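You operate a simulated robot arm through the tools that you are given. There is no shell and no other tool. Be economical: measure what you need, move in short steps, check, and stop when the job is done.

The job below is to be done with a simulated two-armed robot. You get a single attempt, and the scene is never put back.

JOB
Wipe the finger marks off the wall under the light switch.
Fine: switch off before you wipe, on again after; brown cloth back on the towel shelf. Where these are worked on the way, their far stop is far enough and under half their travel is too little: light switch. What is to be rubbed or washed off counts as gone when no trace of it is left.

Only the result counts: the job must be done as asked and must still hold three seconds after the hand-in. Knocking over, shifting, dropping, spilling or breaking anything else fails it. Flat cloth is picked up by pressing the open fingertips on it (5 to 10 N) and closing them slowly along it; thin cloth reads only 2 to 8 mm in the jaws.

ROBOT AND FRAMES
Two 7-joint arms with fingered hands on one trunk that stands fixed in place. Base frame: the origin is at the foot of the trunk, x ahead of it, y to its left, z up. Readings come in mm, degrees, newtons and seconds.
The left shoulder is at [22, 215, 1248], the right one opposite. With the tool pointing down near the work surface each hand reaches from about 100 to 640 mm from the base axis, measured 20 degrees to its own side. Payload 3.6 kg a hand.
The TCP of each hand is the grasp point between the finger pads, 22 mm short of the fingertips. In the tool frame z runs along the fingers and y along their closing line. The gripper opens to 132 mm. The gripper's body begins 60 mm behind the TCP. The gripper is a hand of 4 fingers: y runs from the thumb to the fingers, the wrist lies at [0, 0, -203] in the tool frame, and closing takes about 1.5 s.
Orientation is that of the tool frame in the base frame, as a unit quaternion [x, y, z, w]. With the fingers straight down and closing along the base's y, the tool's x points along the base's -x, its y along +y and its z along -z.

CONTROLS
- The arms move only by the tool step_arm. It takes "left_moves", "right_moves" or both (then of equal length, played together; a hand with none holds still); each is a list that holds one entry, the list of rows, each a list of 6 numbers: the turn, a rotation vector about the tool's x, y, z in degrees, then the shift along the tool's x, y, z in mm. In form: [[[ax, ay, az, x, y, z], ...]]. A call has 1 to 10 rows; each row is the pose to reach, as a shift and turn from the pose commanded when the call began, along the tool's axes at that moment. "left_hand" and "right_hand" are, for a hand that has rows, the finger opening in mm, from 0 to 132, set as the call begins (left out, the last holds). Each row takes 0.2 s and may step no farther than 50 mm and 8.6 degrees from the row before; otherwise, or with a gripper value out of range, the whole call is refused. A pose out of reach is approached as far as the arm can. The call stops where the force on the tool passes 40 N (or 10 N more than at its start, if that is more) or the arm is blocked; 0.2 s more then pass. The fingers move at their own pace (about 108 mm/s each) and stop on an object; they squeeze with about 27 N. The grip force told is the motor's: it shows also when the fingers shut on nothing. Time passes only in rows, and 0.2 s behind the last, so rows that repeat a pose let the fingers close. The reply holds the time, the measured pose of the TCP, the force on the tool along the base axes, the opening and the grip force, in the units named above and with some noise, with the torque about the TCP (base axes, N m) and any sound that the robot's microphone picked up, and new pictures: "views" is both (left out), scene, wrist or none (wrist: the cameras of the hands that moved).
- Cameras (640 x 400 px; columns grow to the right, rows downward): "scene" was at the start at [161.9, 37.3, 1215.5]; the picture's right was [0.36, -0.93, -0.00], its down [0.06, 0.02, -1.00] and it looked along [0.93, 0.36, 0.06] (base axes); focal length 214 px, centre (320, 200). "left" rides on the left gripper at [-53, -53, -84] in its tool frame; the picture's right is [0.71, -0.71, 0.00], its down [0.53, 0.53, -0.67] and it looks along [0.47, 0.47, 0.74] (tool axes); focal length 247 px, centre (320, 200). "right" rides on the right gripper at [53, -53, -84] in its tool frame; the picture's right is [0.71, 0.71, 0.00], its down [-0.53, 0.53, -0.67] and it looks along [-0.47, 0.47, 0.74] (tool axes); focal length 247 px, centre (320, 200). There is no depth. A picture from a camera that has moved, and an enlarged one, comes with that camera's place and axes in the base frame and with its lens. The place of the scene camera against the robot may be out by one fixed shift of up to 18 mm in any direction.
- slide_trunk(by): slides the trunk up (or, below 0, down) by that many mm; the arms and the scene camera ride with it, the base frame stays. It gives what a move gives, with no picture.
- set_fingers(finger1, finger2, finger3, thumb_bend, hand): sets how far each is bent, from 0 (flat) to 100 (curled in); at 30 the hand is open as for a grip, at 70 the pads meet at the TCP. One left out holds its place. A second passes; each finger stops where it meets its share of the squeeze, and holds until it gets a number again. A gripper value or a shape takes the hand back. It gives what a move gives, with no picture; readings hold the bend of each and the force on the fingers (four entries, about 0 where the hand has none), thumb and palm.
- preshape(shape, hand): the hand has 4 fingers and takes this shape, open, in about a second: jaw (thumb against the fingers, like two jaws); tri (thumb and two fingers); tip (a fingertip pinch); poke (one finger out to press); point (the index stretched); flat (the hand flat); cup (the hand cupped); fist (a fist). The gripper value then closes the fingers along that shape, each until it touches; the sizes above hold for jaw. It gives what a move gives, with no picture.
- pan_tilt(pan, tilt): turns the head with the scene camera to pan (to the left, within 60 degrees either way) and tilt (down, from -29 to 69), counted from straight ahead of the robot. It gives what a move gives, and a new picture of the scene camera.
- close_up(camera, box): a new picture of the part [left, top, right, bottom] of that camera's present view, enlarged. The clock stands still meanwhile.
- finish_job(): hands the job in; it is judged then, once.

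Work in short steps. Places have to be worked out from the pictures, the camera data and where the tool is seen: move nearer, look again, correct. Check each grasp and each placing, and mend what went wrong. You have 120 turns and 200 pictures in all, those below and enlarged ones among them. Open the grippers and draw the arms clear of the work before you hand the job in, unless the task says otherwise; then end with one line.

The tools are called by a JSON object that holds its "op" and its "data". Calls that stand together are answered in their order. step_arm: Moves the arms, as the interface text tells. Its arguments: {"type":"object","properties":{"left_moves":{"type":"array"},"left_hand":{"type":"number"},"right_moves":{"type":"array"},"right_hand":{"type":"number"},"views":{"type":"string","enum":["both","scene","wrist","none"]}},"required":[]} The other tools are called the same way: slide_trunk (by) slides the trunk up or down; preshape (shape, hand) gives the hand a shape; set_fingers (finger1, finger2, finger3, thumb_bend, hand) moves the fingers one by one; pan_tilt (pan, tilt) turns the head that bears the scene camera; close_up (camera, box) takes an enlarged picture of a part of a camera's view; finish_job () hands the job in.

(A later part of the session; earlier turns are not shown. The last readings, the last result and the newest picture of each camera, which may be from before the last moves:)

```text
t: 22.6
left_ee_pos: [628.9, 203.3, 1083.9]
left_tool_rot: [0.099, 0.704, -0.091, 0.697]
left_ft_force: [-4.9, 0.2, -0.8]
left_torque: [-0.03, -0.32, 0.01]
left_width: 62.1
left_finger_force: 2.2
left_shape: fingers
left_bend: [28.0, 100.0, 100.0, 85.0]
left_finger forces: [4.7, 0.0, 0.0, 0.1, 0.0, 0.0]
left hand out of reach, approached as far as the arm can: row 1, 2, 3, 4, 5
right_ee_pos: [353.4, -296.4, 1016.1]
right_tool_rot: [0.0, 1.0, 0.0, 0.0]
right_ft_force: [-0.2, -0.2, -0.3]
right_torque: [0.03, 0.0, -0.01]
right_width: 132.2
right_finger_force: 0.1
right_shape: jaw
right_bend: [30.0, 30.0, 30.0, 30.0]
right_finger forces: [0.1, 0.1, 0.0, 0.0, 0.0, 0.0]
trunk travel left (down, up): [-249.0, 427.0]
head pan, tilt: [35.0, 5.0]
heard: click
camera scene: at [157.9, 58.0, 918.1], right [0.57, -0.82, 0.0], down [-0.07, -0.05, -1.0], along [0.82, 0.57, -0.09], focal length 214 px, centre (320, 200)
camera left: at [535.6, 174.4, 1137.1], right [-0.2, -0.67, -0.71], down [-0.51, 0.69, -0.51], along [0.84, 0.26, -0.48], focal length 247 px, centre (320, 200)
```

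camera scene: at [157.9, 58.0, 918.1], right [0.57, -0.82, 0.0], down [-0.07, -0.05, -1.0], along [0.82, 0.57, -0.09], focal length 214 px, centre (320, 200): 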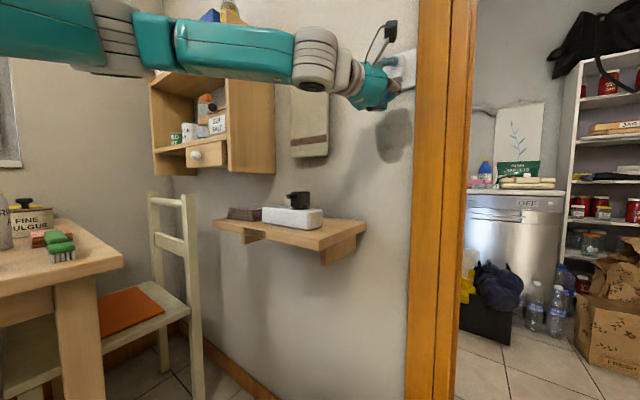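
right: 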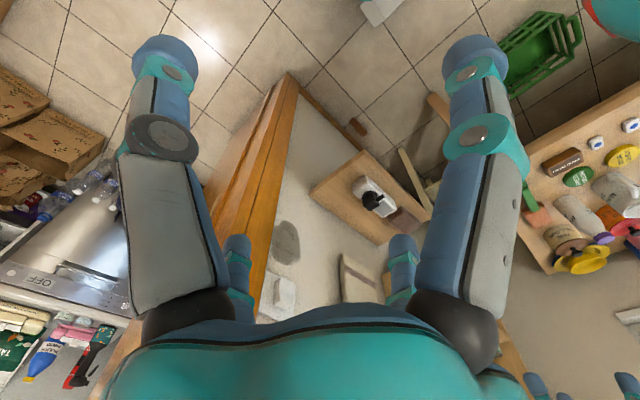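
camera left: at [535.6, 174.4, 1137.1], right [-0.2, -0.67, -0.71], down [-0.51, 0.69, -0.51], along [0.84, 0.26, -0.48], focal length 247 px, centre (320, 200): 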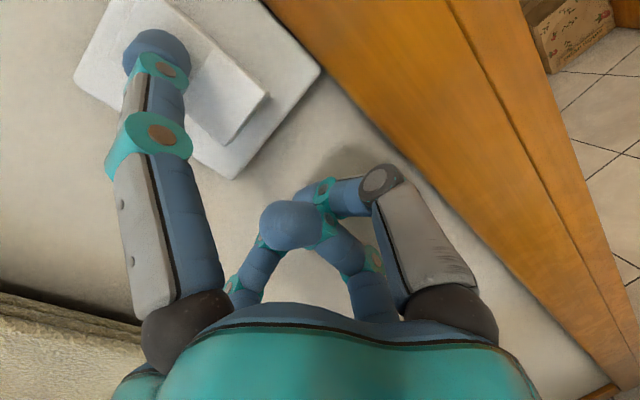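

Click heard at 5 N. I press a few mm more to reach the stop, then withdraw and check.

{"op": "step_arm", "data": {"left_moves": [[[0, 0, 0, 0, 1, 4]]], "views": "none"}}

{"op": "step_arm", "data": {"left_moves": [[[0, 0, 0, 0, -6, -20], [0, 0, 0, 0, -11, -40], [0, 0, 0, 0, -16, -60]]], "views": "both"}}

{"op": "close_up", "data": {"camera": "scene", "box": [370, 40, 420, 100]}}

```text
t: 23.1
left_ee_pos: [629.2, 203.5, 1084.6]
left_tool_rot: [0.102, 0.704, -0.092, 0.697]
left_ft_force: [-19.4, 1.2, -7.6]
left_torque: [-0.12, -1.46, -0.04]
left_width: 63.0
left_finger_force: 9.4
left_shape: fingers
left_bend: [26.0, 100.0, 100.0, 85.0]
left_finger forces: [18.9, 0.0, 0.0, 0.0, 0.1, 0.0]
right_ee_pos: [351.7, -295.6, 1015.2]
right_tool_rot: [0.0, 1.0, 0.0, 0.001]
right_ft_force: [0.0, -0.1, -0.5]
right_torque: [-0.01, -0.01, -0.06]
right_width: 131.9
right_finger_force: 0.0
right_shape: jaw
right_bend: [30.0, 30.0, 30.0, 30.0]
right_finger forces: [0.0, 0.0, 0.0, 0.1, 0.0, 0.0]
trunk travel left (down, up): [-249.0, 427.0]
head pan, tilt: [35.0, 5.0]
```

```text
t: 23.9
left_ee_pos: [573.5, 204.9, 1086.0]
left_tool_rot: [0.099, 0.702, -0.091, 0.7]
left_ft_force: [0.4, -0.7, 0.4]
left_torque: [0.01, 0.03, -0.02]
left_width: 59.9
left_finger_force: 0.1
left_shape: fingers
left_bend: [30.0, 100.0, 100.0, 85.0]
left_finger forces: [0.1, 0.0, 0.0, 0.0, 0.0, 0.0]
right_ee_pos: [354.3, -296.6, 1014.9]
right_tool_rot: [0.0, 1.0, -0.001, 0.0]
right_ft_force: [-0.3, -0.1, 0.0]
right_torque: [0.0, -0.02, 0.01]
right_width: 132.0
right_finger_force: 0.0
right_shape: jaw
right_bend: [30.0, 30.0, 30.0, 30.0]
right_finger forces: [0.0, 0.0, 0.0, 0.1, 0.0, 0.0]
trunk travel left (down, up): [-249.0, 427.0]
head pan, tilt: [35.0, 5.0]
camera scene: at [158.2, 57.8, 918.1], right [0.57, -0.82, 0.0], down [-0.07, -0.05, -1.0], along [0.82, 0.57, -0.09], focal length 214 px, centre (320, 200)
camera left: at [478.2, 175.0, 1138.9], right [-0.19, -0.67, -0.71], down [-0.5, 0.69, -0.52], along [0.84, 0.26, -0.47], focal length 247 px, centre (320, 200)
```

scene: 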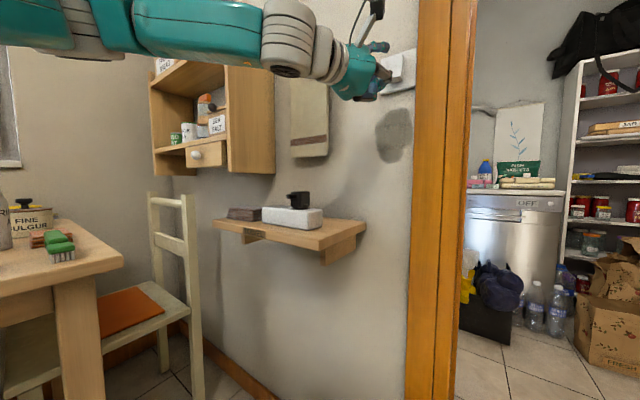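
left: 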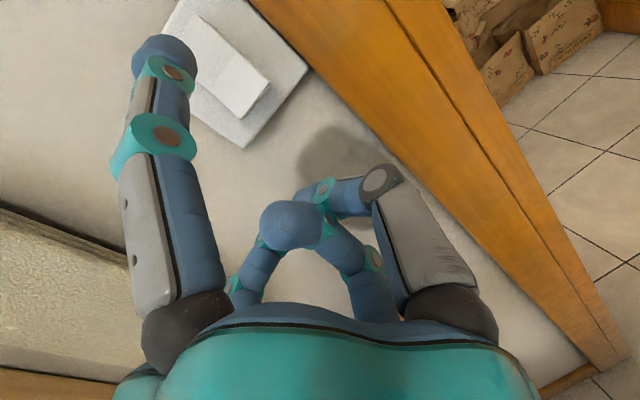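

```text
6.67 times, centred on (395, 70) of scene
camera zoom: at [158.2, 57.8, 918.1], right [0.57, -0.82, 0.0], down [-0.07, -0.05, -1.0], along [0.82, 0.57, -0.09], focal length 1430 px, centre (-180, 1067)
```

zoom: 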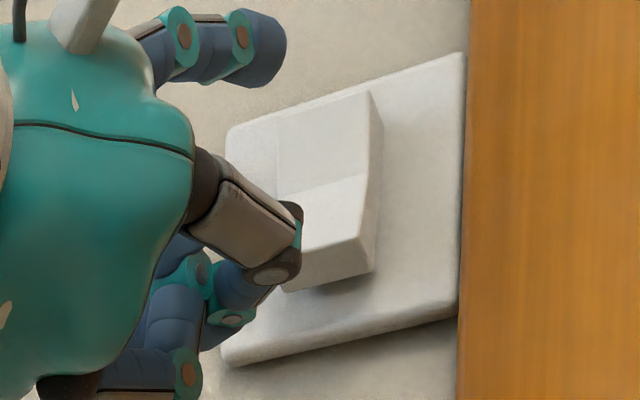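

The bottom now protrudes, so the switch is toggled. Next the cloth: I enlarge the shelf to measure the pad.

{"op": "close_up", "data": {"camera": "scene", "box": [200, 160, 380, 275]}}

{"op": "close_up", "data": {"camera": "scene", "box": [205, 185, 285, 235]}}

```text
3.48 times, centred on (290, 218) of scene
camera zoom: at [158.2, 57.8, 918.1], right [0.57, -0.82, 0.0], down [-0.07, -0.05, -1.0], along [0.82, 0.57, -0.09], focal length 746 px, centre (424, 139)
```

zoom: 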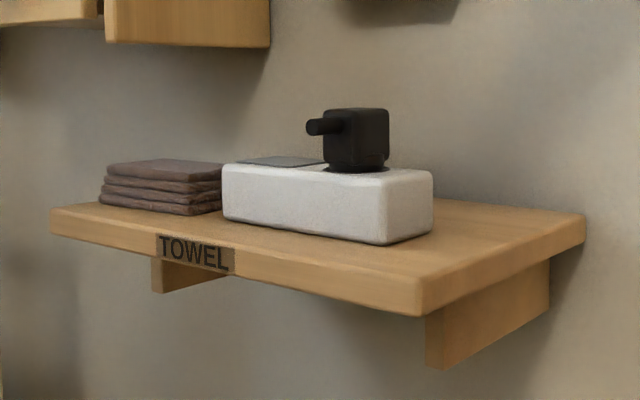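

```text
8.00 times, centred on (245, 210) of scene
camera zoom: at [158.2, 57.8, 918.1], right [0.57, -0.82, 0.0], down [-0.07, -0.05, -1.0], along [0.82, 0.57, -0.09], focal length 1716 px, centre (920, 120)
```

zoom: 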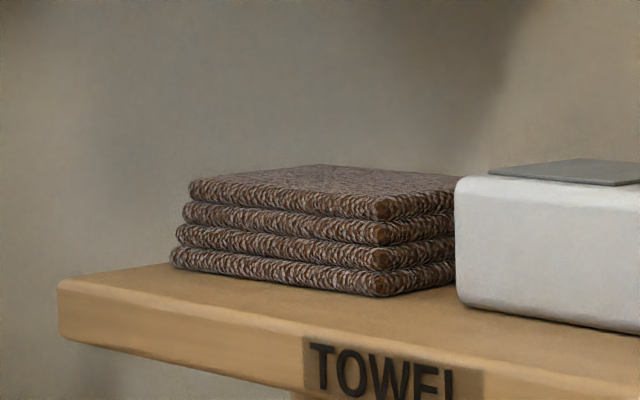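

I judge the pad at x≈497–556, y≈500–610, z≈813–845, with the white box 20 mm to its right and a cabinet above its left end. The plan is to grip it front-to-back from above with the wrist tilted right. First I retract and unyaw.

{"op": "step_arm", "data": {"left_moves": [[[-4, 0, 0, 0, 4, -38], [-8, 0, 0, 0, 8, -76], [-12, 0, 0, 0, 12, -114], [-16, 0, 0, 0, 15, -153]]], "views": "none"}}

{"op": "step_arm", "data": {"left_moves": [[[0, 8, 0, 0, 8, 0], [0, 16, 0, 0, 16, 0], [0, 24, 0, 0, 24, 0], [0, 32, 0, 0, 32, 0], [0, 40, 0, 0, 40, 0], [0, 48, 0, 0, 48, 0], [0, 56, 0, 0, 56, 0], [0, 64, 0, 0, 64, 0], [0, 72, 0, 0, 72, 0], [0, 80, 0, 0, 80, 0]]], "views": "scene"}}

```text
t: 24.9
left_ee_pos: [448.1, 257.1, 1095.8]
left_tool_rot: [0.001, 0.708, 0.008, 0.706]
left_ft_force: [0.5, 0.2, 1.3]
left_torque: [0.02, 0.02, 0.03]
left_width: 59.8
left_finger_force: 0.0
left_shape: fingers
left_bend: [30.0, 100.0, 100.0, 85.0]
left_finger forces: [0.1, 0.0, 0.0, 0.0, 0.0, 0.0]
left hand out of reach, approached as far as the arm can: row 4
right_ee_pos: [353.3, -297.3, 1014.5]
right_tool_rot: [0.001, 1.0, 0.0, -0.001]
right_ft_force: [0.0, -0.7, -0.8]
right_torque: [0.02, 0.01, 0.01]
right_width: 131.5
right_finger_force: 0.0
right_shape: jaw
right_bend: [30.0, 30.0, 30.0, 30.0]
right_finger forces: [0.1, 0.0, 0.0, 0.0, 0.0, 0.1]
trunk travel left (down, up): [-249.0, 427.0]
head pan, tilt: [35.0, 5.0]
```

```text
t: 27.1
left_ee_pos: [448.6, 338.7, 1099.4]
left_tool_rot: [-0.003, 0.996, 0.005, 0.085]
left_ft_force: [-0.4, -0.6, -0.4]
left_torque: [-0.01, -0.03, -0.03]
left_width: 59.8
left_finger_force: 0.1
left_shape: fingers
left_bend: [30.0, 100.0, 100.0, 85.0]
left_finger forces: [0.0, 0.1, 0.0, 0.0, 0.0, 0.1]
right_ee_pos: [354.9, -296.7, 1014.9]
right_tool_rot: [0.0, 1.0, 0.0, -0.001]
right_ft_force: [0.7, -0.3, -0.1]
right_torque: [-0.01, -0.04, -0.02]
right_width: 132.1
right_finger_force: 0.0
right_shape: jaw
right_bend: [30.0, 30.0, 30.0, 30.0]
right_finger forces: [0.0, 0.0, 0.0, 0.1, 0.1, 0.0]
trunk travel left (down, up): [-249.0, 427.0]
head pan, tilt: [35.0, 5.0]
camera scene: at [158.8, 57.8, 917.9], right [0.57, -0.82, 0.0], down [-0.07, -0.05, -1.0], along [0.82, 0.57, -0.09], focal length 214 px, centre (320, 200)
```

scene: 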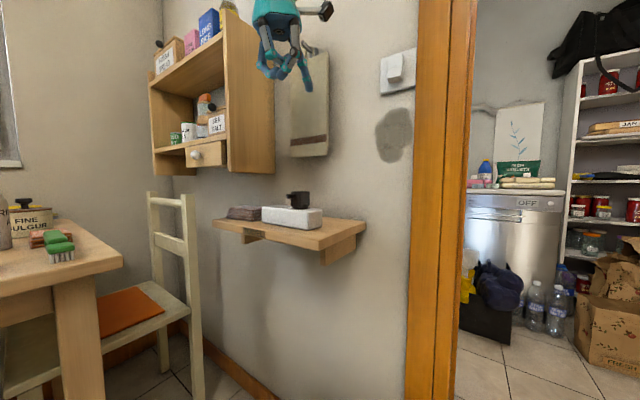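

Tool is nearly straight down at (449, 339, 1099). I finish the pitch, set the grip fingers (thumb and finger 2 open, others curled), then yaw +86° so the closing line runs front-to-back.

{"op": "step_arm", "data": {"left_moves": [[[0, 5, 0, 0, 0, 0], [0, 9.7, 0, 0, 0, 0]]], "views": "none"}}

{"op": "set_fingers", "data": {"hand": "left", "finger1": 100, "finger2": 30, "finger3": 100, "thumb_bend": 30}}

{"op": "step_arm", "data": {"left_moves": [[[0, 0, 8.6, 0, 0, 0], [0, 0, 17.2, 0, 0, 0], [0, 0, 25.8, 0, 0, 0], [0, 0, 34.4, 0, 0, 0], [0, 0, 43, 0, 0, 0], [0, 0, 51.6, 0, 0, 0], [0, 0, 60.2, 0, 0, 0], [0, 0, 68.8, 0, 0, 0], [0, 0, 77.4, 0, 0, 0], [0, 0, 86, 0, 0, 0]]], "views": "both"}}

```text
t: 27.6
left_ee_pos: [449.7, 339.4, 1097.3]
left_tool_rot: [-0.005, 1.0, 0.005, 0.0]
left_ft_force: [0.2, 0.1, 0.2]
left_torque: [0.01, 0.0, -0.03]
left_width: 60.0
left_finger_force: 0.0
left_shape: fingers
left_bend: [30.0, 100.0, 100.0, 85.0]
left_finger forces: [0.1, 0.1, 0.0, 0.1, 0.0, 0.0]
right_ee_pos: [355.9, -295.6, 1014.7]
right_tool_rot: [-0.001, 1.0, 0.0, 0.0]
right_ft_force: [-0.3, 0.9, 0.4]
right_torque: [0.02, 0.02, 0.02]
right_width: 132.0
right_finger_force: 0.1
right_shape: jaw
right_bend: [30.0, 30.0, 30.0, 30.0]
right_finger forces: [0.1, 0.1, 0.0, 0.0, 0.1, 0.0]
trunk travel left (down, up): [-249.0, 427.0]
head pan, tilt: [35.0, 5.0]
```

```text
t: 28.6
left_ee_pos: [449.2, 337.3, 1098.3]
left_tool_rot: [-0.004, 1.0, 0.006, 0.001]
left_ft_force: [-0.4, 0.3, 0.1]
left_torque: [0.01, 0.0, -0.01]
left_width: 63.0
left_finger_force: 0.1
left_shape: fingers
left_bend: [92.0, 30.0, 100.0, 30.0]
left_finger forces: [0.0, 0.0, 0.0, 0.1, 0.0, 0.1]
right_ee_pos: [355.4, -295.2, 1013.7]
right_tool_rot: [0.0, 1.0, 0.0, -0.001]
right_ft_force: [-0.4, 0.4, -0.5]
right_torque: [-0.01, 0.04, 0.03]
right_width: 131.9
right_finger_force: 0.2
right_shape: jaw
right_bend: [30.0, 30.0, 30.0, 30.0]
right_finger forces: [0.0, 0.0, 0.1, 0.1, 0.1, 0.0]
trunk travel left (down, up): [-249.0, 427.0]
head pan, tilt: [35.0, 5.0]
```

```text
t: 30.9
left_ee_pos: [448.7, 338.1, 1097.1]
left_tool_rot: [0.68, 0.733, 0.005, -0.002]
left_ft_force: [0.9, 0.2, 0.5]
left_torque: [0.03, -0.01, -0.02]
left_width: 63.3
left_finger_force: 0.1
left_shape: fingers
left_bend: [92.0, 30.0, 100.0, 30.0]
left_finger forces: [0.0, 0.1, 0.1, 0.0, 0.0, 0.0]
right_ee_pos: [354.4, -296.6, 1015.8]
right_tool_rot: [0.0, 1.0, 0.001, -0.001]
right_ft_force: [-0.6, 0.2, 0.9]
right_torque: [-0.03, -0.02, 0.01]
right_width: 131.9
right_finger_force: 0.1
right_shape: jaw
right_bend: [30.0, 30.0, 30.0, 30.0]
right_finger forces: [0.0, 0.0, 0.0, 0.0, 0.0, 0.1]
trunk travel left (down, up): [-249.0, 427.0]
head pan, tilt: [35.0, 5.0]
camera scene: at [158.5, 57.8, 917.9], right [0.57, -0.82, 0.0], down [-0.07, -0.05, -1.0], along [0.82, 0.57, -0.09], focal length 214 px, centre (320, 200)
camera left: at [401.4, 279.6, 1181.0], right [-0.76, 0.65, 0.01], down [0.48, 0.56, 0.68], along [0.44, 0.51, -0.74], focal length 247 px, centre (320, 200)
```

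scene: 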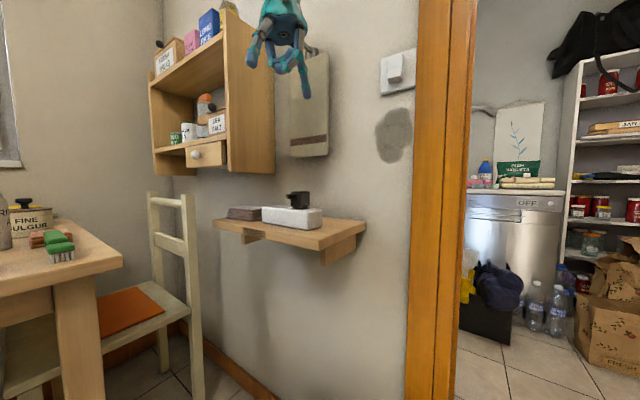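
left: 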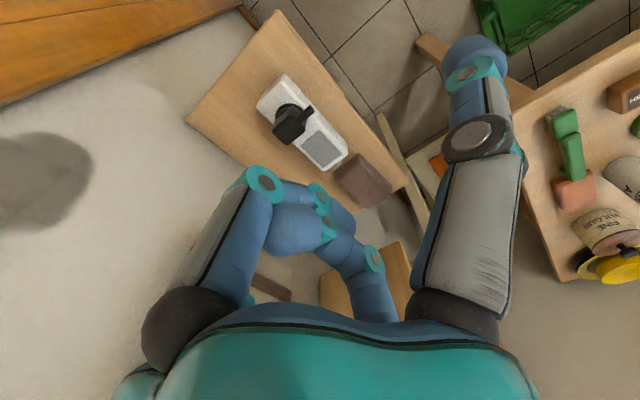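

The wrist camera now sees the pad from above; I enlarge to measure it.

{"op": "close_up", "data": {"camera": "left", "box": [240, 60, 420, 220]}}

```text
2.50 times, centred on (330, 140) of left
camera zoom: at [401.4, 279.6, 1181.0], right [-0.76, 0.65, 0.01], down [0.48, 0.56, 0.68], along [0.44, 0.51, -0.74], focal length 617 px, centre (295, 350)
```

zoom: 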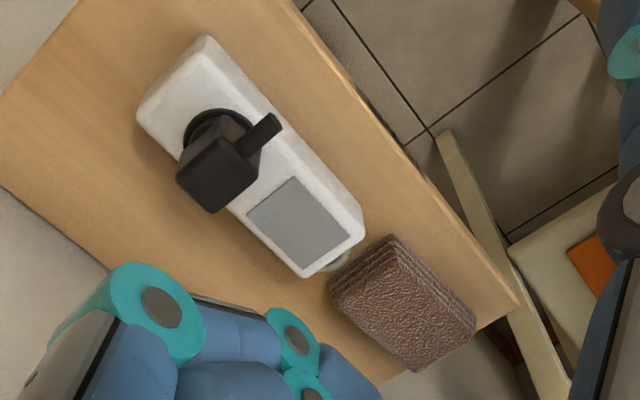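

Pad centre from this view ≈ (518, 531), edges almost aligned with the hand. I move to about 110 mm above it while tilting the wrist 20° to the right, then look.

{"op": "step_arm", "data": {"left_moves": [[[0, 4, 0, 29, 14, 15], [0, 8, 0, 58, 28, 30], [0, 12, 0, 87, 42, 45], [0, 16, 0, 116, 56, 70], [0, 20, 0, 145, 70, 95], [0, 20, 0, 170, 82, 120]]], "views": "both"}}

```text
t: 32.2
left_ee_pos: [519.0, 517.0, 981.5]
left_tool_rot: [0.668, 0.722, 0.123, -0.131]
left_ft_force: [0.4, 0.3, 0.1]
left_torque: [0.01, -0.01, -0.01]
left_width: 63.5
left_finger_force: 0.0
left_shape: fingers
left_bend: [92.0, 30.0, 100.0, 30.0]
left_finger forces: [0.1, 0.0, 0.1, 0.0, 0.1, 0.1]
right_ee_pos: [354.6, -295.9, 1014.4]
right_tool_rot: [0.0, 1.0, 0.0, -0.001]
right_ft_force: [-0.7, 0.5, -0.4]
right_torque: [-0.03, 0.03, -0.05]
right_width: 132.1
right_finger_force: 0.0
right_shape: jaw
right_bend: [30.0, 30.0, 30.0, 30.0]
right_finger forces: [0.0, 0.0, 0.0, 0.1, 0.1, 0.1]
trunk travel left (down, up): [-249.0, 427.0]
head pan, tilt: [35.0, 5.0]
camera scene: at [158.8, 58.1, 917.8], right [0.57, -0.82, 0.0], down [-0.07, -0.05, -1.0], along [0.82, 0.57, -0.09], focal length 214 px, centre (320, 200)
camera left: at [472.8, 433.2, 1039.8], right [-0.76, 0.61, 0.25], down [0.5, 0.3, 0.81], along [0.42, 0.74, -0.53], focal length 247 px, centre (320, 200)
```

scene: 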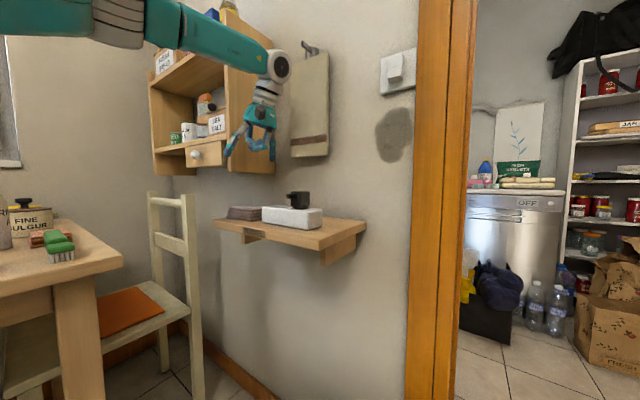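
left: 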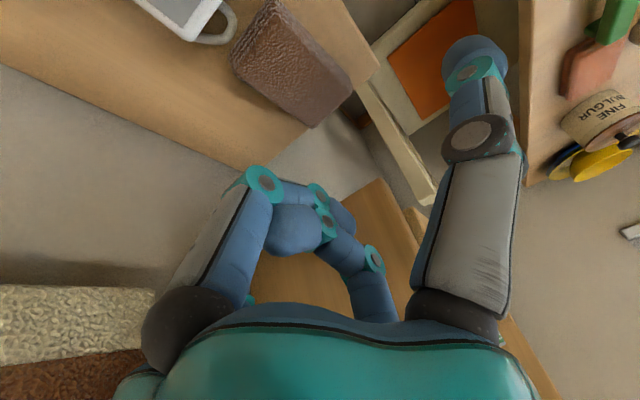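

Both wrist views and the scene agree on pad centre ≈ (525, 555), top around z 820–845. I descend to about z≈900 at y≈530 (staying clear of the cabinet) and look again.

{"op": "step_arm", "data": {"left_moves": [[[0, 0, 0, -3, 3, 20], [0, 0, 0, -7, 5, 40], [0, 0, 0, -12, 7, 60], [0, 0, 0, -17, 7, 80]]], "views": "both"}}

{"op": "close_up", "data": {"camera": "scene", "box": [190, 90, 350, 250]}}

```text
t: 33.2
left_ee_pos: [525.3, 529.4, 900.3]
left_tool_rot: [0.668, 0.723, 0.123, -0.13]
left_ft_force: [-0.6, -0.8, -0.1]
left_torque: [-0.05, 0.01, -0.02]
left_width: 63.4
left_finger_force: 0.0
left_shape: fingers
left_bend: [92.0, 30.0, 100.0, 30.0]
left_finger forces: [0.0, 0.1, 0.0, 0.0, 0.1, 0.0]
right_ee_pos: [355.3, -296.3, 1014.7]
right_tool_rot: [0.001, 1.0, 0.0, -0.001]
right_ft_force: [0.2, 0.7, 0.2]
right_torque: [-0.02, 0.01, -0.01]
right_width: 132.0
right_finger_force: 0.0
right_shape: jaw
right_bend: [30.0, 30.0, 30.0, 30.0]
right_finger forces: [0.0, 0.0, 0.0, 0.0, 0.0, 0.1]
trunk travel left (down, up): [-249.0, 427.0]
head pan, tilt: [35.0, 5.0]
camera scene: at [158.7, 57.9, 917.9], right [0.57, -0.82, 0.0], down [-0.07, -0.05, -1.0], along [0.82, 0.57, -0.09], focal length 214 px, centre (320, 200)
camera left: at [480.1, 445.6, 959.5], right [-0.76, 0.6, 0.25], down [0.5, 0.3, 0.81], along [0.42, 0.74, -0.53], focal length 247 px, centre (320, 200)
```

scene: 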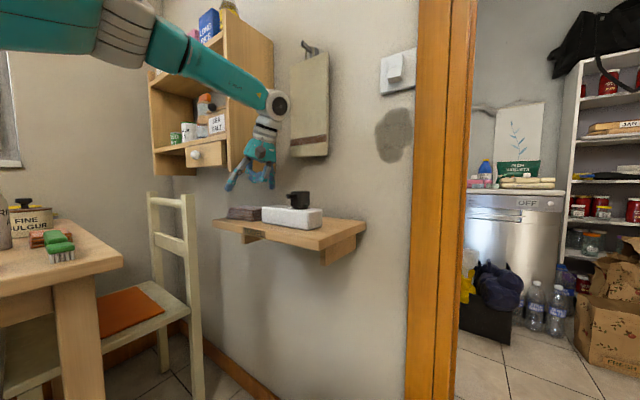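
left: 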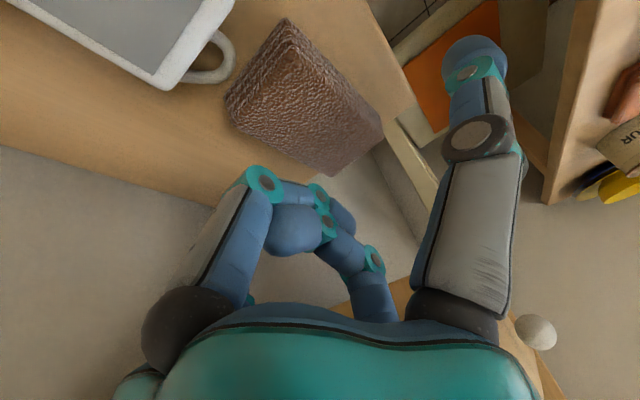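

```text
2.50 times, centred on (270, 170) of scene
camera zoom: at [158.7, 57.9, 917.9], right [0.57, -0.82, 0.0], down [-0.07, -0.05, -1.0], along [0.82, 0.57, -0.09], focal length 536 px, centre (445, 275)
```

zoom: 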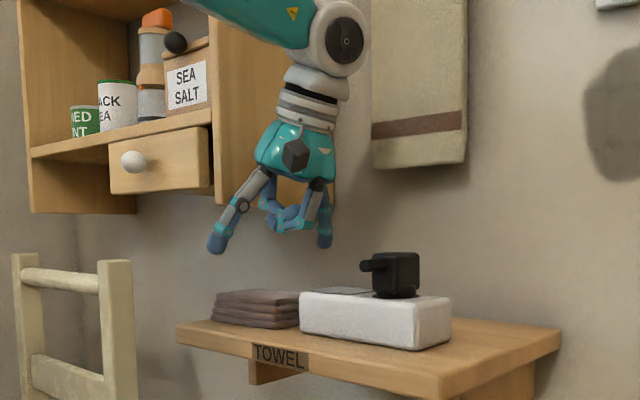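

The scene camera reads about 16 mm too high, so pad top ≈ 827 and shelf ≈ 795; hand is centred in x. I go down to z≈855, reducing the tilt to 15° so the curled finger clears the white box.

{"op": "step_arm", "data": {"left_moves": [[[0, 0, 0, -7, 0, 19], [0, -2.5, 0, -9, 0, 33], [0, -5, 0, -4, 1, 46]]], "views": "both"}}

{"op": "close_up", "data": {"camera": "scene", "box": [200, 130, 320, 250]}}

```text
t: 34.0
left_ee_pos: [524.6, 541.1, 856.6]
left_tool_rot: [0.673, 0.727, 0.094, -0.098]
left_ft_force: [0.3, 0.5, 0.2]
left_torque: [-0.01, -0.04, 0.01]
left_width: 63.3
left_finger_force: 0.1
left_shape: fingers
left_bend: [92.0, 30.0, 100.0, 30.0]
left_finger forces: [0.0, 0.2, 0.0, 0.0, 0.0, 0.0]
right_ee_pos: [354.9, -297.4, 1013.8]
right_tool_rot: [0.0, 1.0, 0.0, -0.001]
right_ft_force: [0.8, -0.3, 0.5]
right_torque: [-0.02, -0.03, 0.0]
right_width: 131.9
right_finger_force: 0.0
right_shape: jaw
right_bend: [30.0, 30.0, 30.0, 30.0]
right_finger forces: [0.0, 0.0, 0.0, 0.1, 0.0, 0.0]
trunk travel left (down, up): [-249.0, 427.0]
head pan, tilt: [35.0, 5.0]
camera scene: at [158.7, 57.9, 917.9], right [0.57, -0.82, 0.0], down [-0.07, -0.05, -1.0], along [0.82, 0.57, -0.09], focal length 214 px, centre (320, 200)
camera left: at [478.9, 463.2, 922.4], right [-0.76, 0.62, 0.19], down [0.5, 0.37, 0.79], along [0.42, 0.69, -0.59], focal length 247 px, centre (320, 200)
```

scene: 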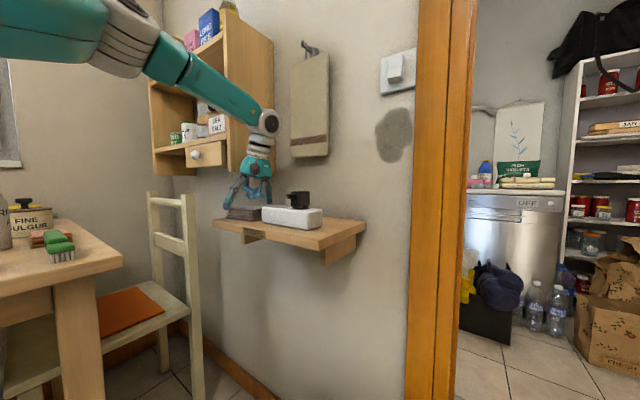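
left: 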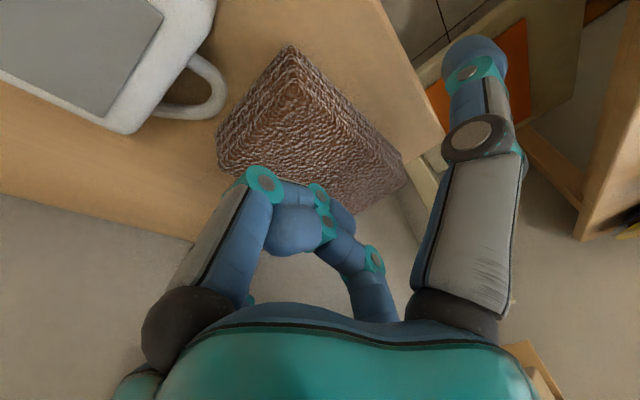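

```text
3.33 times, centred on (260, 190) of scene
camera zoom: at [158.7, 57.9, 917.9], right [0.57, -0.82, 0.0], down [-0.07, -0.05, -1.0], along [0.82, 0.57, -0.09], focal length 715 px, centre (520, 233)
```

zoom: 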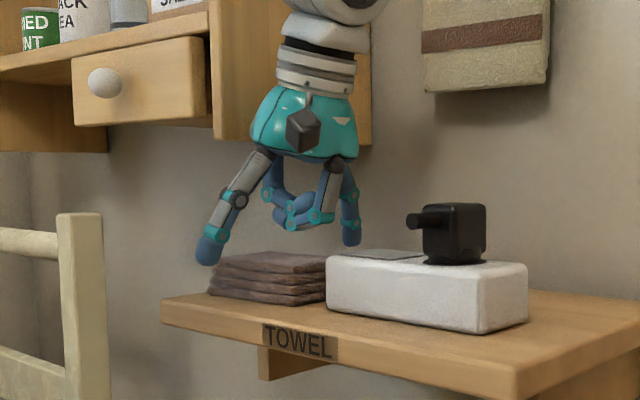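

The curled finger 1 sits close above the white box's left edge (y≈474), so I move to pad centre y≈555, tilt only 10°, and descend to z≈845 before checking.

{"op": "step_arm", "data": {"left_moves": [[[0, -2.5, 0, 10, 2, 4], [0, -5, 0, 10, 2, 15]]], "views": "wrist"}}

{"op": "close_up", "data": {"camera": "scene", "box": [200, 130, 320, 250]}}

```text
t: 34.6
left_ee_pos: [520.1, 550.1, 843.6]
left_tool_rot: [0.676, 0.731, 0.065, -0.067]
left_ft_force: [-0.2, 0.2, 1.0]
left_torque: [0.03, 0.01, 0.03]
left_width: 63.4
left_finger_force: 0.2
left_shape: fingers
left_bend: [92.0, 30.0, 100.0, 30.0]
left_finger forces: [0.0, 0.0, 0.0, 0.0, 0.0, 0.0]
left hand out of reach, approached as far as the arm can: row 2
right_ee_pos: [354.4, -295.0, 1015.1]
right_tool_rot: [0.0, 1.0, 0.0, -0.001]
right_ft_force: [-0.8, 0.2, -0.3]
right_torque: [0.02, 0.02, 0.0]
right_width: 131.7
right_finger_force: 0.2
right_shape: jaw
right_bend: [30.0, 30.0, 30.0, 30.0]
right_finger forces: [0.0, 0.0, 0.1, 0.0, 0.1, 0.0]
trunk travel left (down, up): [-249.0, 427.0]
head pan, tilt: [35.0, 5.0]
camera left: at [474.6, 477.8, 916.1], right [-0.76, 0.64, 0.13], down [0.49, 0.43, 0.76], along [0.43, 0.64, -0.64], focal length 247 px, centre (320, 200)
```

left: 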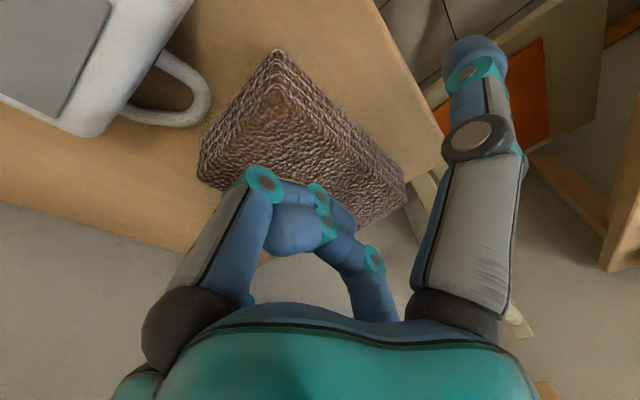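

```text
3.33 times, centred on (260, 190) of scene
camera zoom: at [158.6, 58.0, 917.9], right [0.57, -0.82, 0.0], down [-0.07, -0.05, -1.0], along [0.82, 0.57, -0.09], focal length 715 px, centre (520, 233)
```

zoom: 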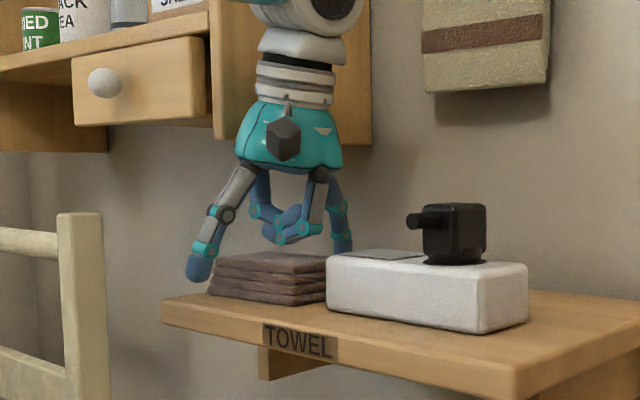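

Reach is limited here, so I use the trunk for the last 14 mm down. Fingertips would then be about 12 mm above the shelf, either side of the pad.

{"op": "slide_trunk", "data": {"by": -14}}

{"op": "close_up", "data": {"camera": "left", "box": [0, 0, 640, 400]}}

{"op": "close_up", "data": {"camera": "scene", "box": [200, 130, 320, 250]}}

```text
t: 35.3
left_ee_pos: [521.1, 549.2, 831.3]
left_tool_rot: [0.676, 0.731, 0.067, -0.065]
left_ft_force: [2.2, 1.6, 14.5]
left_torque: [-0.11, 0.02, 0.05]
left_width: 63.7
left_finger_force: 13.0
left_shape: fingers
left_bend: [93.0, 30.0, 100.0, 30.0]
left_finger forces: [25.7, 0.0, 0.0, 0.0, 0.2, 0.0]
right_ee_pos: [353.3, -296.3, 1000.3]
right_tool_rot: [-0.001, 1.0, 0.001, 0.0]
right_ft_force: [0.0, 0.3, -0.9]
right_torque: [0.01, 0.0, -0.02]
right_width: 131.7
right_finger_force: 0.0
right_shape: jaw
right_bend: [30.0, 30.0, 30.0, 30.0]
right_finger forces: [0.0, 0.0, 0.0, 0.0, 0.0, 0.0]
trunk travel left (down, up): [-235.0, 441.0]
head pan, tilt: [35.0, 5.0]
```

```text
1.00 times, centred on (320, 200) of left (not enlarged: the box is as wide or as high as the picture)
camera zoom: at [474.3, 477.6, 903.7], right [-0.76, 0.64, 0.12], down [0.49, 0.43, 0.76], along [0.43, 0.64, -0.64], focal length 247 px, centre (320, 200)
```

zoom: 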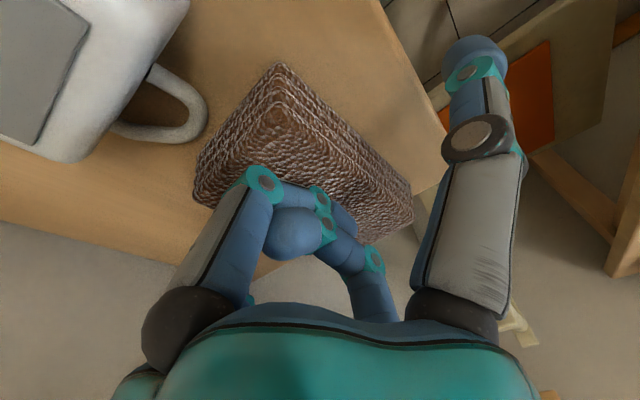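

```text
3.33 times, centred on (260, 190) of scene
camera zoom: at [158.1, 57.3, 903.7], right [0.57, -0.82, 0.0], down [-0.07, -0.05, -1.0], along [0.82, 0.57, -0.09], focal length 715 px, centre (520, 233)
```

zoom: 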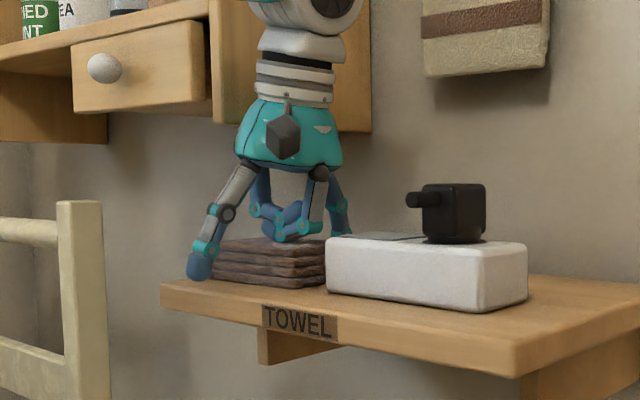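

Finger 1 rests on the pad top with ~14 N; thumb and finger 2 straddle the pad. I ease up 2 mm and close thumb and finger 2.

{"op": "slide_trunk", "data": {"by": 2}}

{"op": "set_fingers", "data": {"hand": "left", "finger2": 75, "thumb_bend": 75}}

{"op": "close_up", "data": {"camera": "scene", "box": [200, 130, 320, 250]}}

```text
t: 35.8
left_ee_pos: [520.4, 550.3, 831.1]
left_tool_rot: [0.676, 0.731, 0.065, -0.067]
left_ft_force: [2.3, 1.7, 11.5]
left_torque: [-0.09, -0.01, 0.0]
left_width: 63.6
left_finger_force: 10.7
left_shape: fingers
left_bend: [93.0, 30.0, 100.0, 30.0]
left_finger forces: [21.6, 0.0, 0.1, 0.0, 0.0, 0.1]
right_ee_pos: [353.0, -296.7, 1003.1]
right_tool_rot: [0.0, 1.0, 0.0, 0.0]
right_ft_force: [-0.3, -0.1, -0.5]
right_torque: [0.02, 0.04, -0.04]
right_width: 132.0
right_finger_force: 0.0
right_shape: jaw
right_bend: [30.0, 30.0, 30.0, 30.0]
right_finger forces: [0.0, 0.0, 0.0, 0.1, 0.0, 0.0]
trunk travel left (down, up): [-237.0, 439.0]
head pan, tilt: [35.0, 5.0]
```

```text
t: 36.8
left_ee_pos: [520.5, 549.3, 831.1]
left_tool_rot: [0.676, 0.731, 0.065, -0.067]
left_ft_force: [-4.6, -1.2, 8.8]
left_torque: [-0.09, 0.13, -0.01]
left_width: 30.3
left_finger_force: 24.2
left_shape: fingers
left_bend: [93.0, 47.0, 100.0, 59.0]
left_finger forces: [21.0, 9.7, 0.0, 0.0, 17.4, 0.0]
right_ee_pos: [353.4, -295.7, 1003.1]
right_tool_rot: [0.0, 1.0, -0.001, 0.0]
right_ft_force: [-0.8, 1.1, 0.2]
right_torque: [-0.02, -0.02, 0.0]
right_width: 131.8
right_finger_force: 0.0
right_shape: jaw
right_bend: [30.0, 30.0, 30.0, 30.0]
right_finger forces: [0.1, 0.0, 0.0, 0.0, 0.1, 0.0]
trunk travel left (down, up): [-237.0, 439.0]
head pan, tilt: [35.0, 5.0]
```

```text
3.33 times, centred on (260, 190) of scene
camera zoom: at [157.9, 57.3, 905.6], right [0.57, -0.82, 0.0], down [-0.07, -0.05, -1.0], along [0.82, 0.57, -0.09], focal length 715 px, centre (520, 233)
```

zoom: 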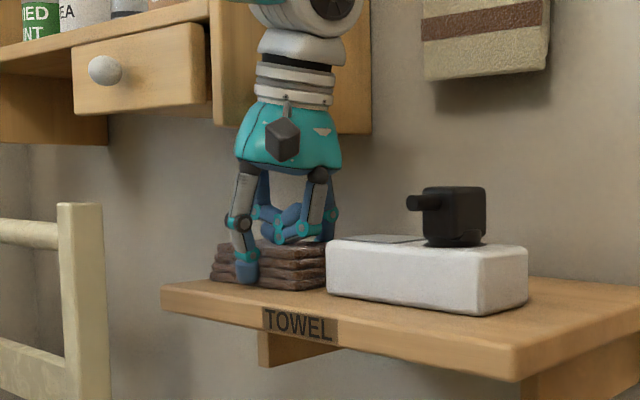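

The thumb and finger 2 grip the pad. I lift 20 mm with the trunk and check that it comes along.

{"op": "slide_trunk", "data": {"by": 20}}

{"op": "close_up", "data": {"camera": "scene", "box": [200, 130, 320, 250]}}

```text
t: 37.5
left_ee_pos: [520.4, 548.2, 849.5]
left_tool_rot: [0.675, 0.732, 0.066, -0.068]
left_ft_force: [0.7, 0.3, -0.2]
left_torque: [0.04, 0.07, 0.0]
left_width: 27.0
left_finger_force: 13.8
left_shape: fingers
left_bend: [93.0, 44.0, 100.0, 61.0]
left_finger forces: [0.0, 12.3, 0.1, 0.1, 13.7, 0.0]
right_ee_pos: [354.6, -295.7, 1022.5]
right_tool_rot: [-0.001, 1.0, 0.0, -0.002]
right_ft_force: [-0.1, 0.8, 0.2]
right_torque: [0.0, -0.01, -0.01]
right_width: 131.7
right_finger_force: 0.0
right_shape: jaw
right_bend: [30.0, 30.0, 30.0, 30.0]
right_finger forces: [0.0, 0.1, 0.1, 0.1, 0.0, 0.0]
trunk travel left (down, up): [-257.0, 419.0]
head pan, tilt: [35.0, 5.0]
```

```text
3.33 times, centred on (260, 190) of scene
camera zoom: at [158.9, 58.0, 926.1], right [0.57, -0.82, 0.0], down [-0.07, -0.05, -1.0], along [0.82, 0.57, -0.09], focal length 715 px, centre (520, 233)
```

zoom: 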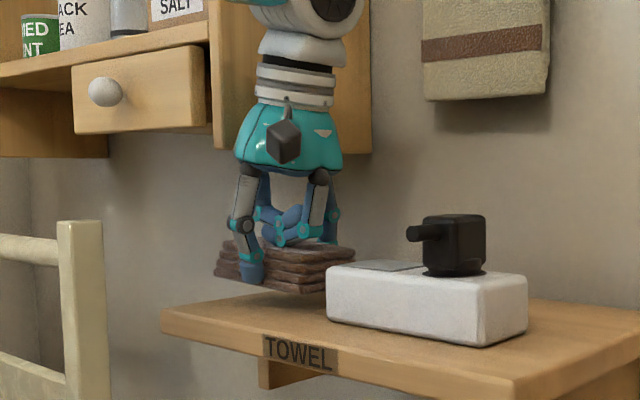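

The pad is lifted and held. I carry it up, right and back, away from the cabinet.

{"op": "step_arm", "data": {"left_moves": [[[0, 0, 0, 4, 0, -20], [0, 0, 0, -23, -12, -35], [0, 0, 0, -48, -35, -55], [0, 0, 0, -70, -67, -85], [0, 0, 0, -92, -89, -120], [0, 0, 0, -115, -102, -155]]], "views": "both"}}

```text
t: 38.9
left_ee_pos: [427.0, 399.3, 983.8]
left_tool_rot: [0.675, 0.732, 0.067, -0.067]
left_ft_force: [-0.2, -0.5, 0.1]
left_torque: [0.01, -0.01, -0.03]
left_width: 27.0
left_finger_force: 13.3
left_shape: fingers
left_bend: [93.0, 44.0, 100.0, 62.0]
left_finger forces: [0.1, 12.5, 0.1, 0.0, 13.8, 0.0]
right_ee_pos: [354.4, -296.3, 1022.8]
right_tool_rot: [0.0, 1.0, 0.0, 0.0]
right_ft_force: [-0.3, 0.0, 0.9]
right_torque: [0.02, 0.0, 0.04]
right_width: 131.9
right_finger_force: 0.0
right_shape: jaw
right_bend: [30.0, 30.0, 30.0, 30.0]
right_finger forces: [0.0, 0.1, 0.0, 0.1, 0.0, 0.0]
trunk travel left (down, up): [-257.0, 419.0]
head pan, tilt: [35.0, 5.0]
camera scene: at [158.1, 57.6, 926.4], right [0.57, -0.82, 0.0], down [-0.07, -0.05, -1.0], along [0.82, 0.57, -0.09], focal length 214 px, centre (320, 200)
camera left: at [380.9, 327.3, 1055.0], right [-0.76, 0.64, 0.13], down [0.49, 0.43, 0.76], along [0.43, 0.64, -0.64], focal length 247 px, centre (320, 200)
```

scene: 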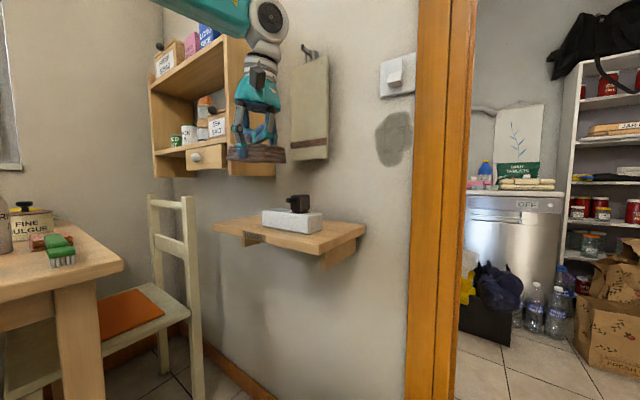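
left: 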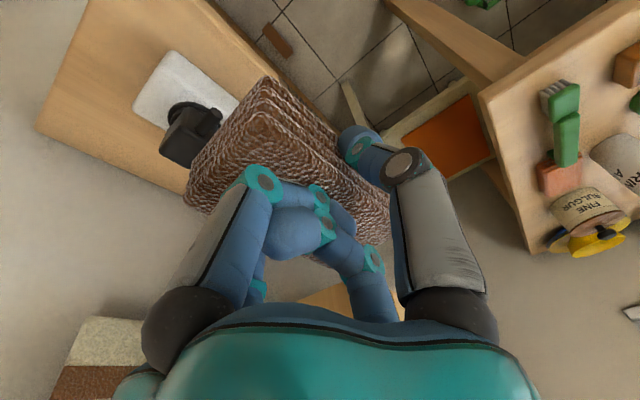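

Held securely. Now I rotate the hand to point at the wall (pitch about tool x), rising and shifting right a bit on the way.

{"op": "step_arm", "data": {"left_moves": [[[-8.6, 0, 0, -6, 2, -11], [-17.2, 0, 0, -12, 5, -23], [-25.8, 0, 0, -18, 7, -34], [-34.4, 0, 0, -24, 9, -45], [-43, 0, 0, -31, 12, -57], [-51.6, 0, 0, -37, 14, -68], [-60.2, 0, 0, -43, 17, -79], [-68.8, 0, 0, -50, 19, -90], [-77.4, 0, 0, -56, 21, -102], [-86, 0, 0, -62, 24, -113]]], "views": "both"}}

```text
t: 41.1
left_ee_pos: [457.4, 320.5, 1081.2]
left_tool_rot: [0.538, 0.49, 0.547, 0.413]
left_ft_force: [-0.1, 0.3, -0.7]
left_torque: [0.0, 0.01, 0.0]
left_width: 26.0
left_finger_force: 13.6
left_shape: fingers
left_bend: [93.0, 44.0, 100.0, 62.0]
left_finger forces: [0.0, 13.0, 0.0, 0.0, 13.9, 0.0]
right_ee_pos: [354.9, -296.5, 1023.3]
right_tool_rot: [0.0, 1.0, 0.0, -0.001]
right_ft_force: [-0.1, 0.0, -0.5]
right_torque: [0.0, 0.01, -0.01]
right_width: 132.0
right_finger_force: 0.1
right_shape: jaw
right_bend: [30.0, 30.0, 30.0, 30.0]
right_finger forces: [0.0, 0.0, 0.1, 0.0, 0.1, 0.0]
trunk travel left (down, up): [-257.0, 419.0]
head pan, tilt: [35.0, 5.0]
camera scene: at [158.3, 58.0, 926.2], right [0.57, -0.82, 0.0], down [-0.07, -0.05, -1.0], along [0.82, 0.57, -0.09], focal length 214 px, centre (320, 200)
camera left: at [376.4, 269.4, 1023.0], right [-0.11, 0.82, -0.56], down [-0.67, 0.36, 0.65], along [0.74, 0.45, 0.51], focal length 247 px, centre (320, 200)
```

scene: 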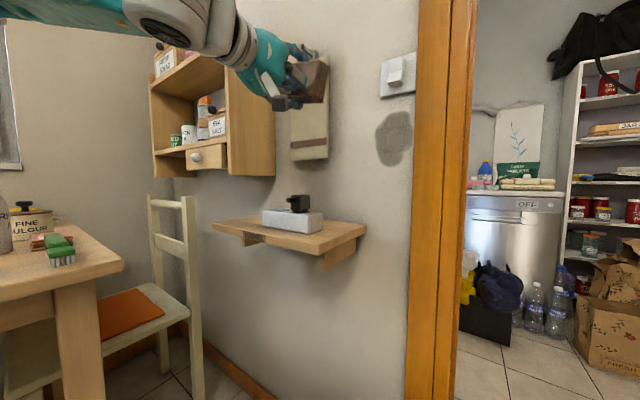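
left: 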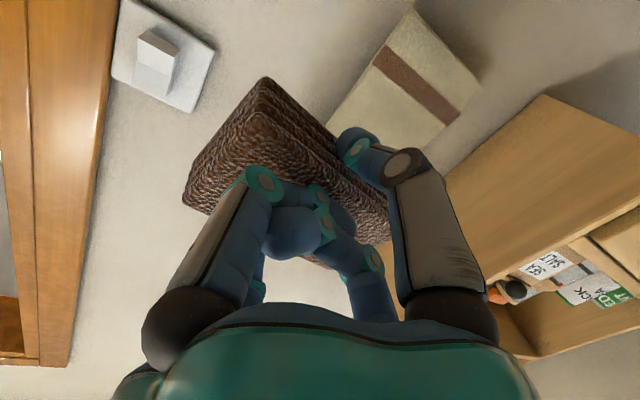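

The hand points at the wall with the pad in front. I level it (roll −10°, small yaw) and move to about (590, 214, 1020), just short of the wall.

{"op": "step_arm", "data": {"left_moves": [[[-0.7, 0.6, -2.1, -25, -6, 25], [-1.4, 1.2, -4.2, -50, -12, 50], [-2.1, 1.8, -6.3, -75, -18, 75], [-2.8, 2.4, -8.4, -100, -24, 100], [-3.4, 3, -10.5, -126, -30, 126]]], "views": "both"}}

{"op": "close_up", "data": {"camera": "scene", "box": [300, 50, 430, 180]}}

```text
t: 42.3
left_ee_pos: [572.1, 244.8, 1040.1]
left_tool_rot: [0.466, 0.532, 0.535, 0.462]
left_ft_force: [-0.1, -0.4, -0.4]
left_torque: [-0.01, 0.0, -0.01]
left_width: 25.9
left_finger_force: 13.5
left_shape: fingers
left_bend: [93.0, 44.0, 100.0, 62.0]
left_finger forces: [0.0, 13.1, 0.0, 0.0, 13.9, 0.0]
left hand out of reach, approached as far as the arm can: row 4, 5
right_ee_pos: [353.3, -296.8, 1023.4]
right_tool_rot: [0.001, 1.0, 0.001, 0.0]
right_ft_force: [0.0, -0.4, 0.0]
right_torque: [-0.02, 0.0, -0.03]
right_width: 131.8
right_finger_force: 0.0
right_shape: jaw
right_bend: [30.0, 30.0, 30.0, 30.0]
right_finger forces: [0.0, 0.1, 0.0, 0.0, 0.1, 0.0]
trunk travel left (down, up): [-257.0, 419.0]
head pan, tilt: [35.0, 5.0]
camera scene: at [158.0, 57.5, 926.5], right [0.57, -0.82, 0.0], down [-0.07, -0.05, -1.0], along [0.82, 0.57, -0.09], focal length 214 px, centre (320, 200)
camera left: at [498.7, 181.8, 986.1], right [-0.1, 0.71, -0.7], down [-0.73, 0.42, 0.53], along [0.67, 0.57, 0.48], focal length 247 px, centre (320, 200)
```

scene: 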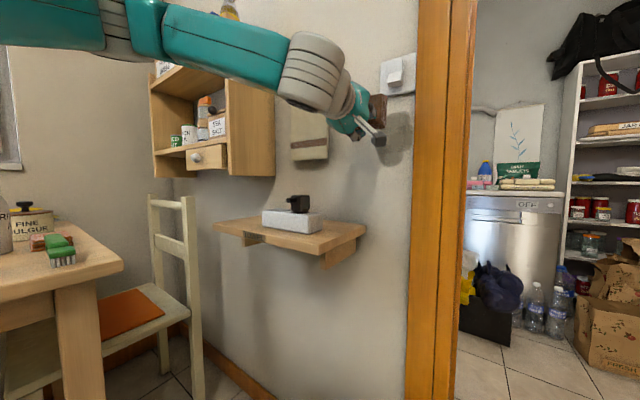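
left: 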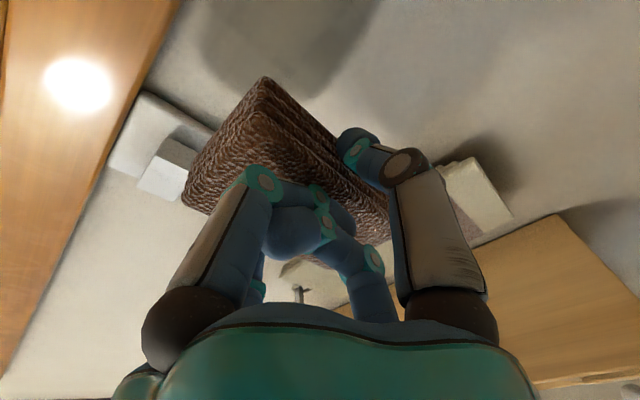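

```text
3.08 times, centred on (365, 115) of scene
camera zoom: at [158.0, 57.5, 926.5], right [0.57, -0.82, 0.0], down [-0.07, -0.05, -1.0], along [0.82, 0.57, -0.09], focal length 660 px, centre (182, 462)
```

zoom: 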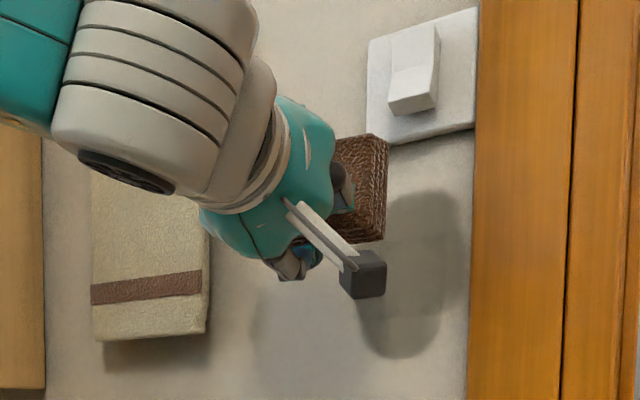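

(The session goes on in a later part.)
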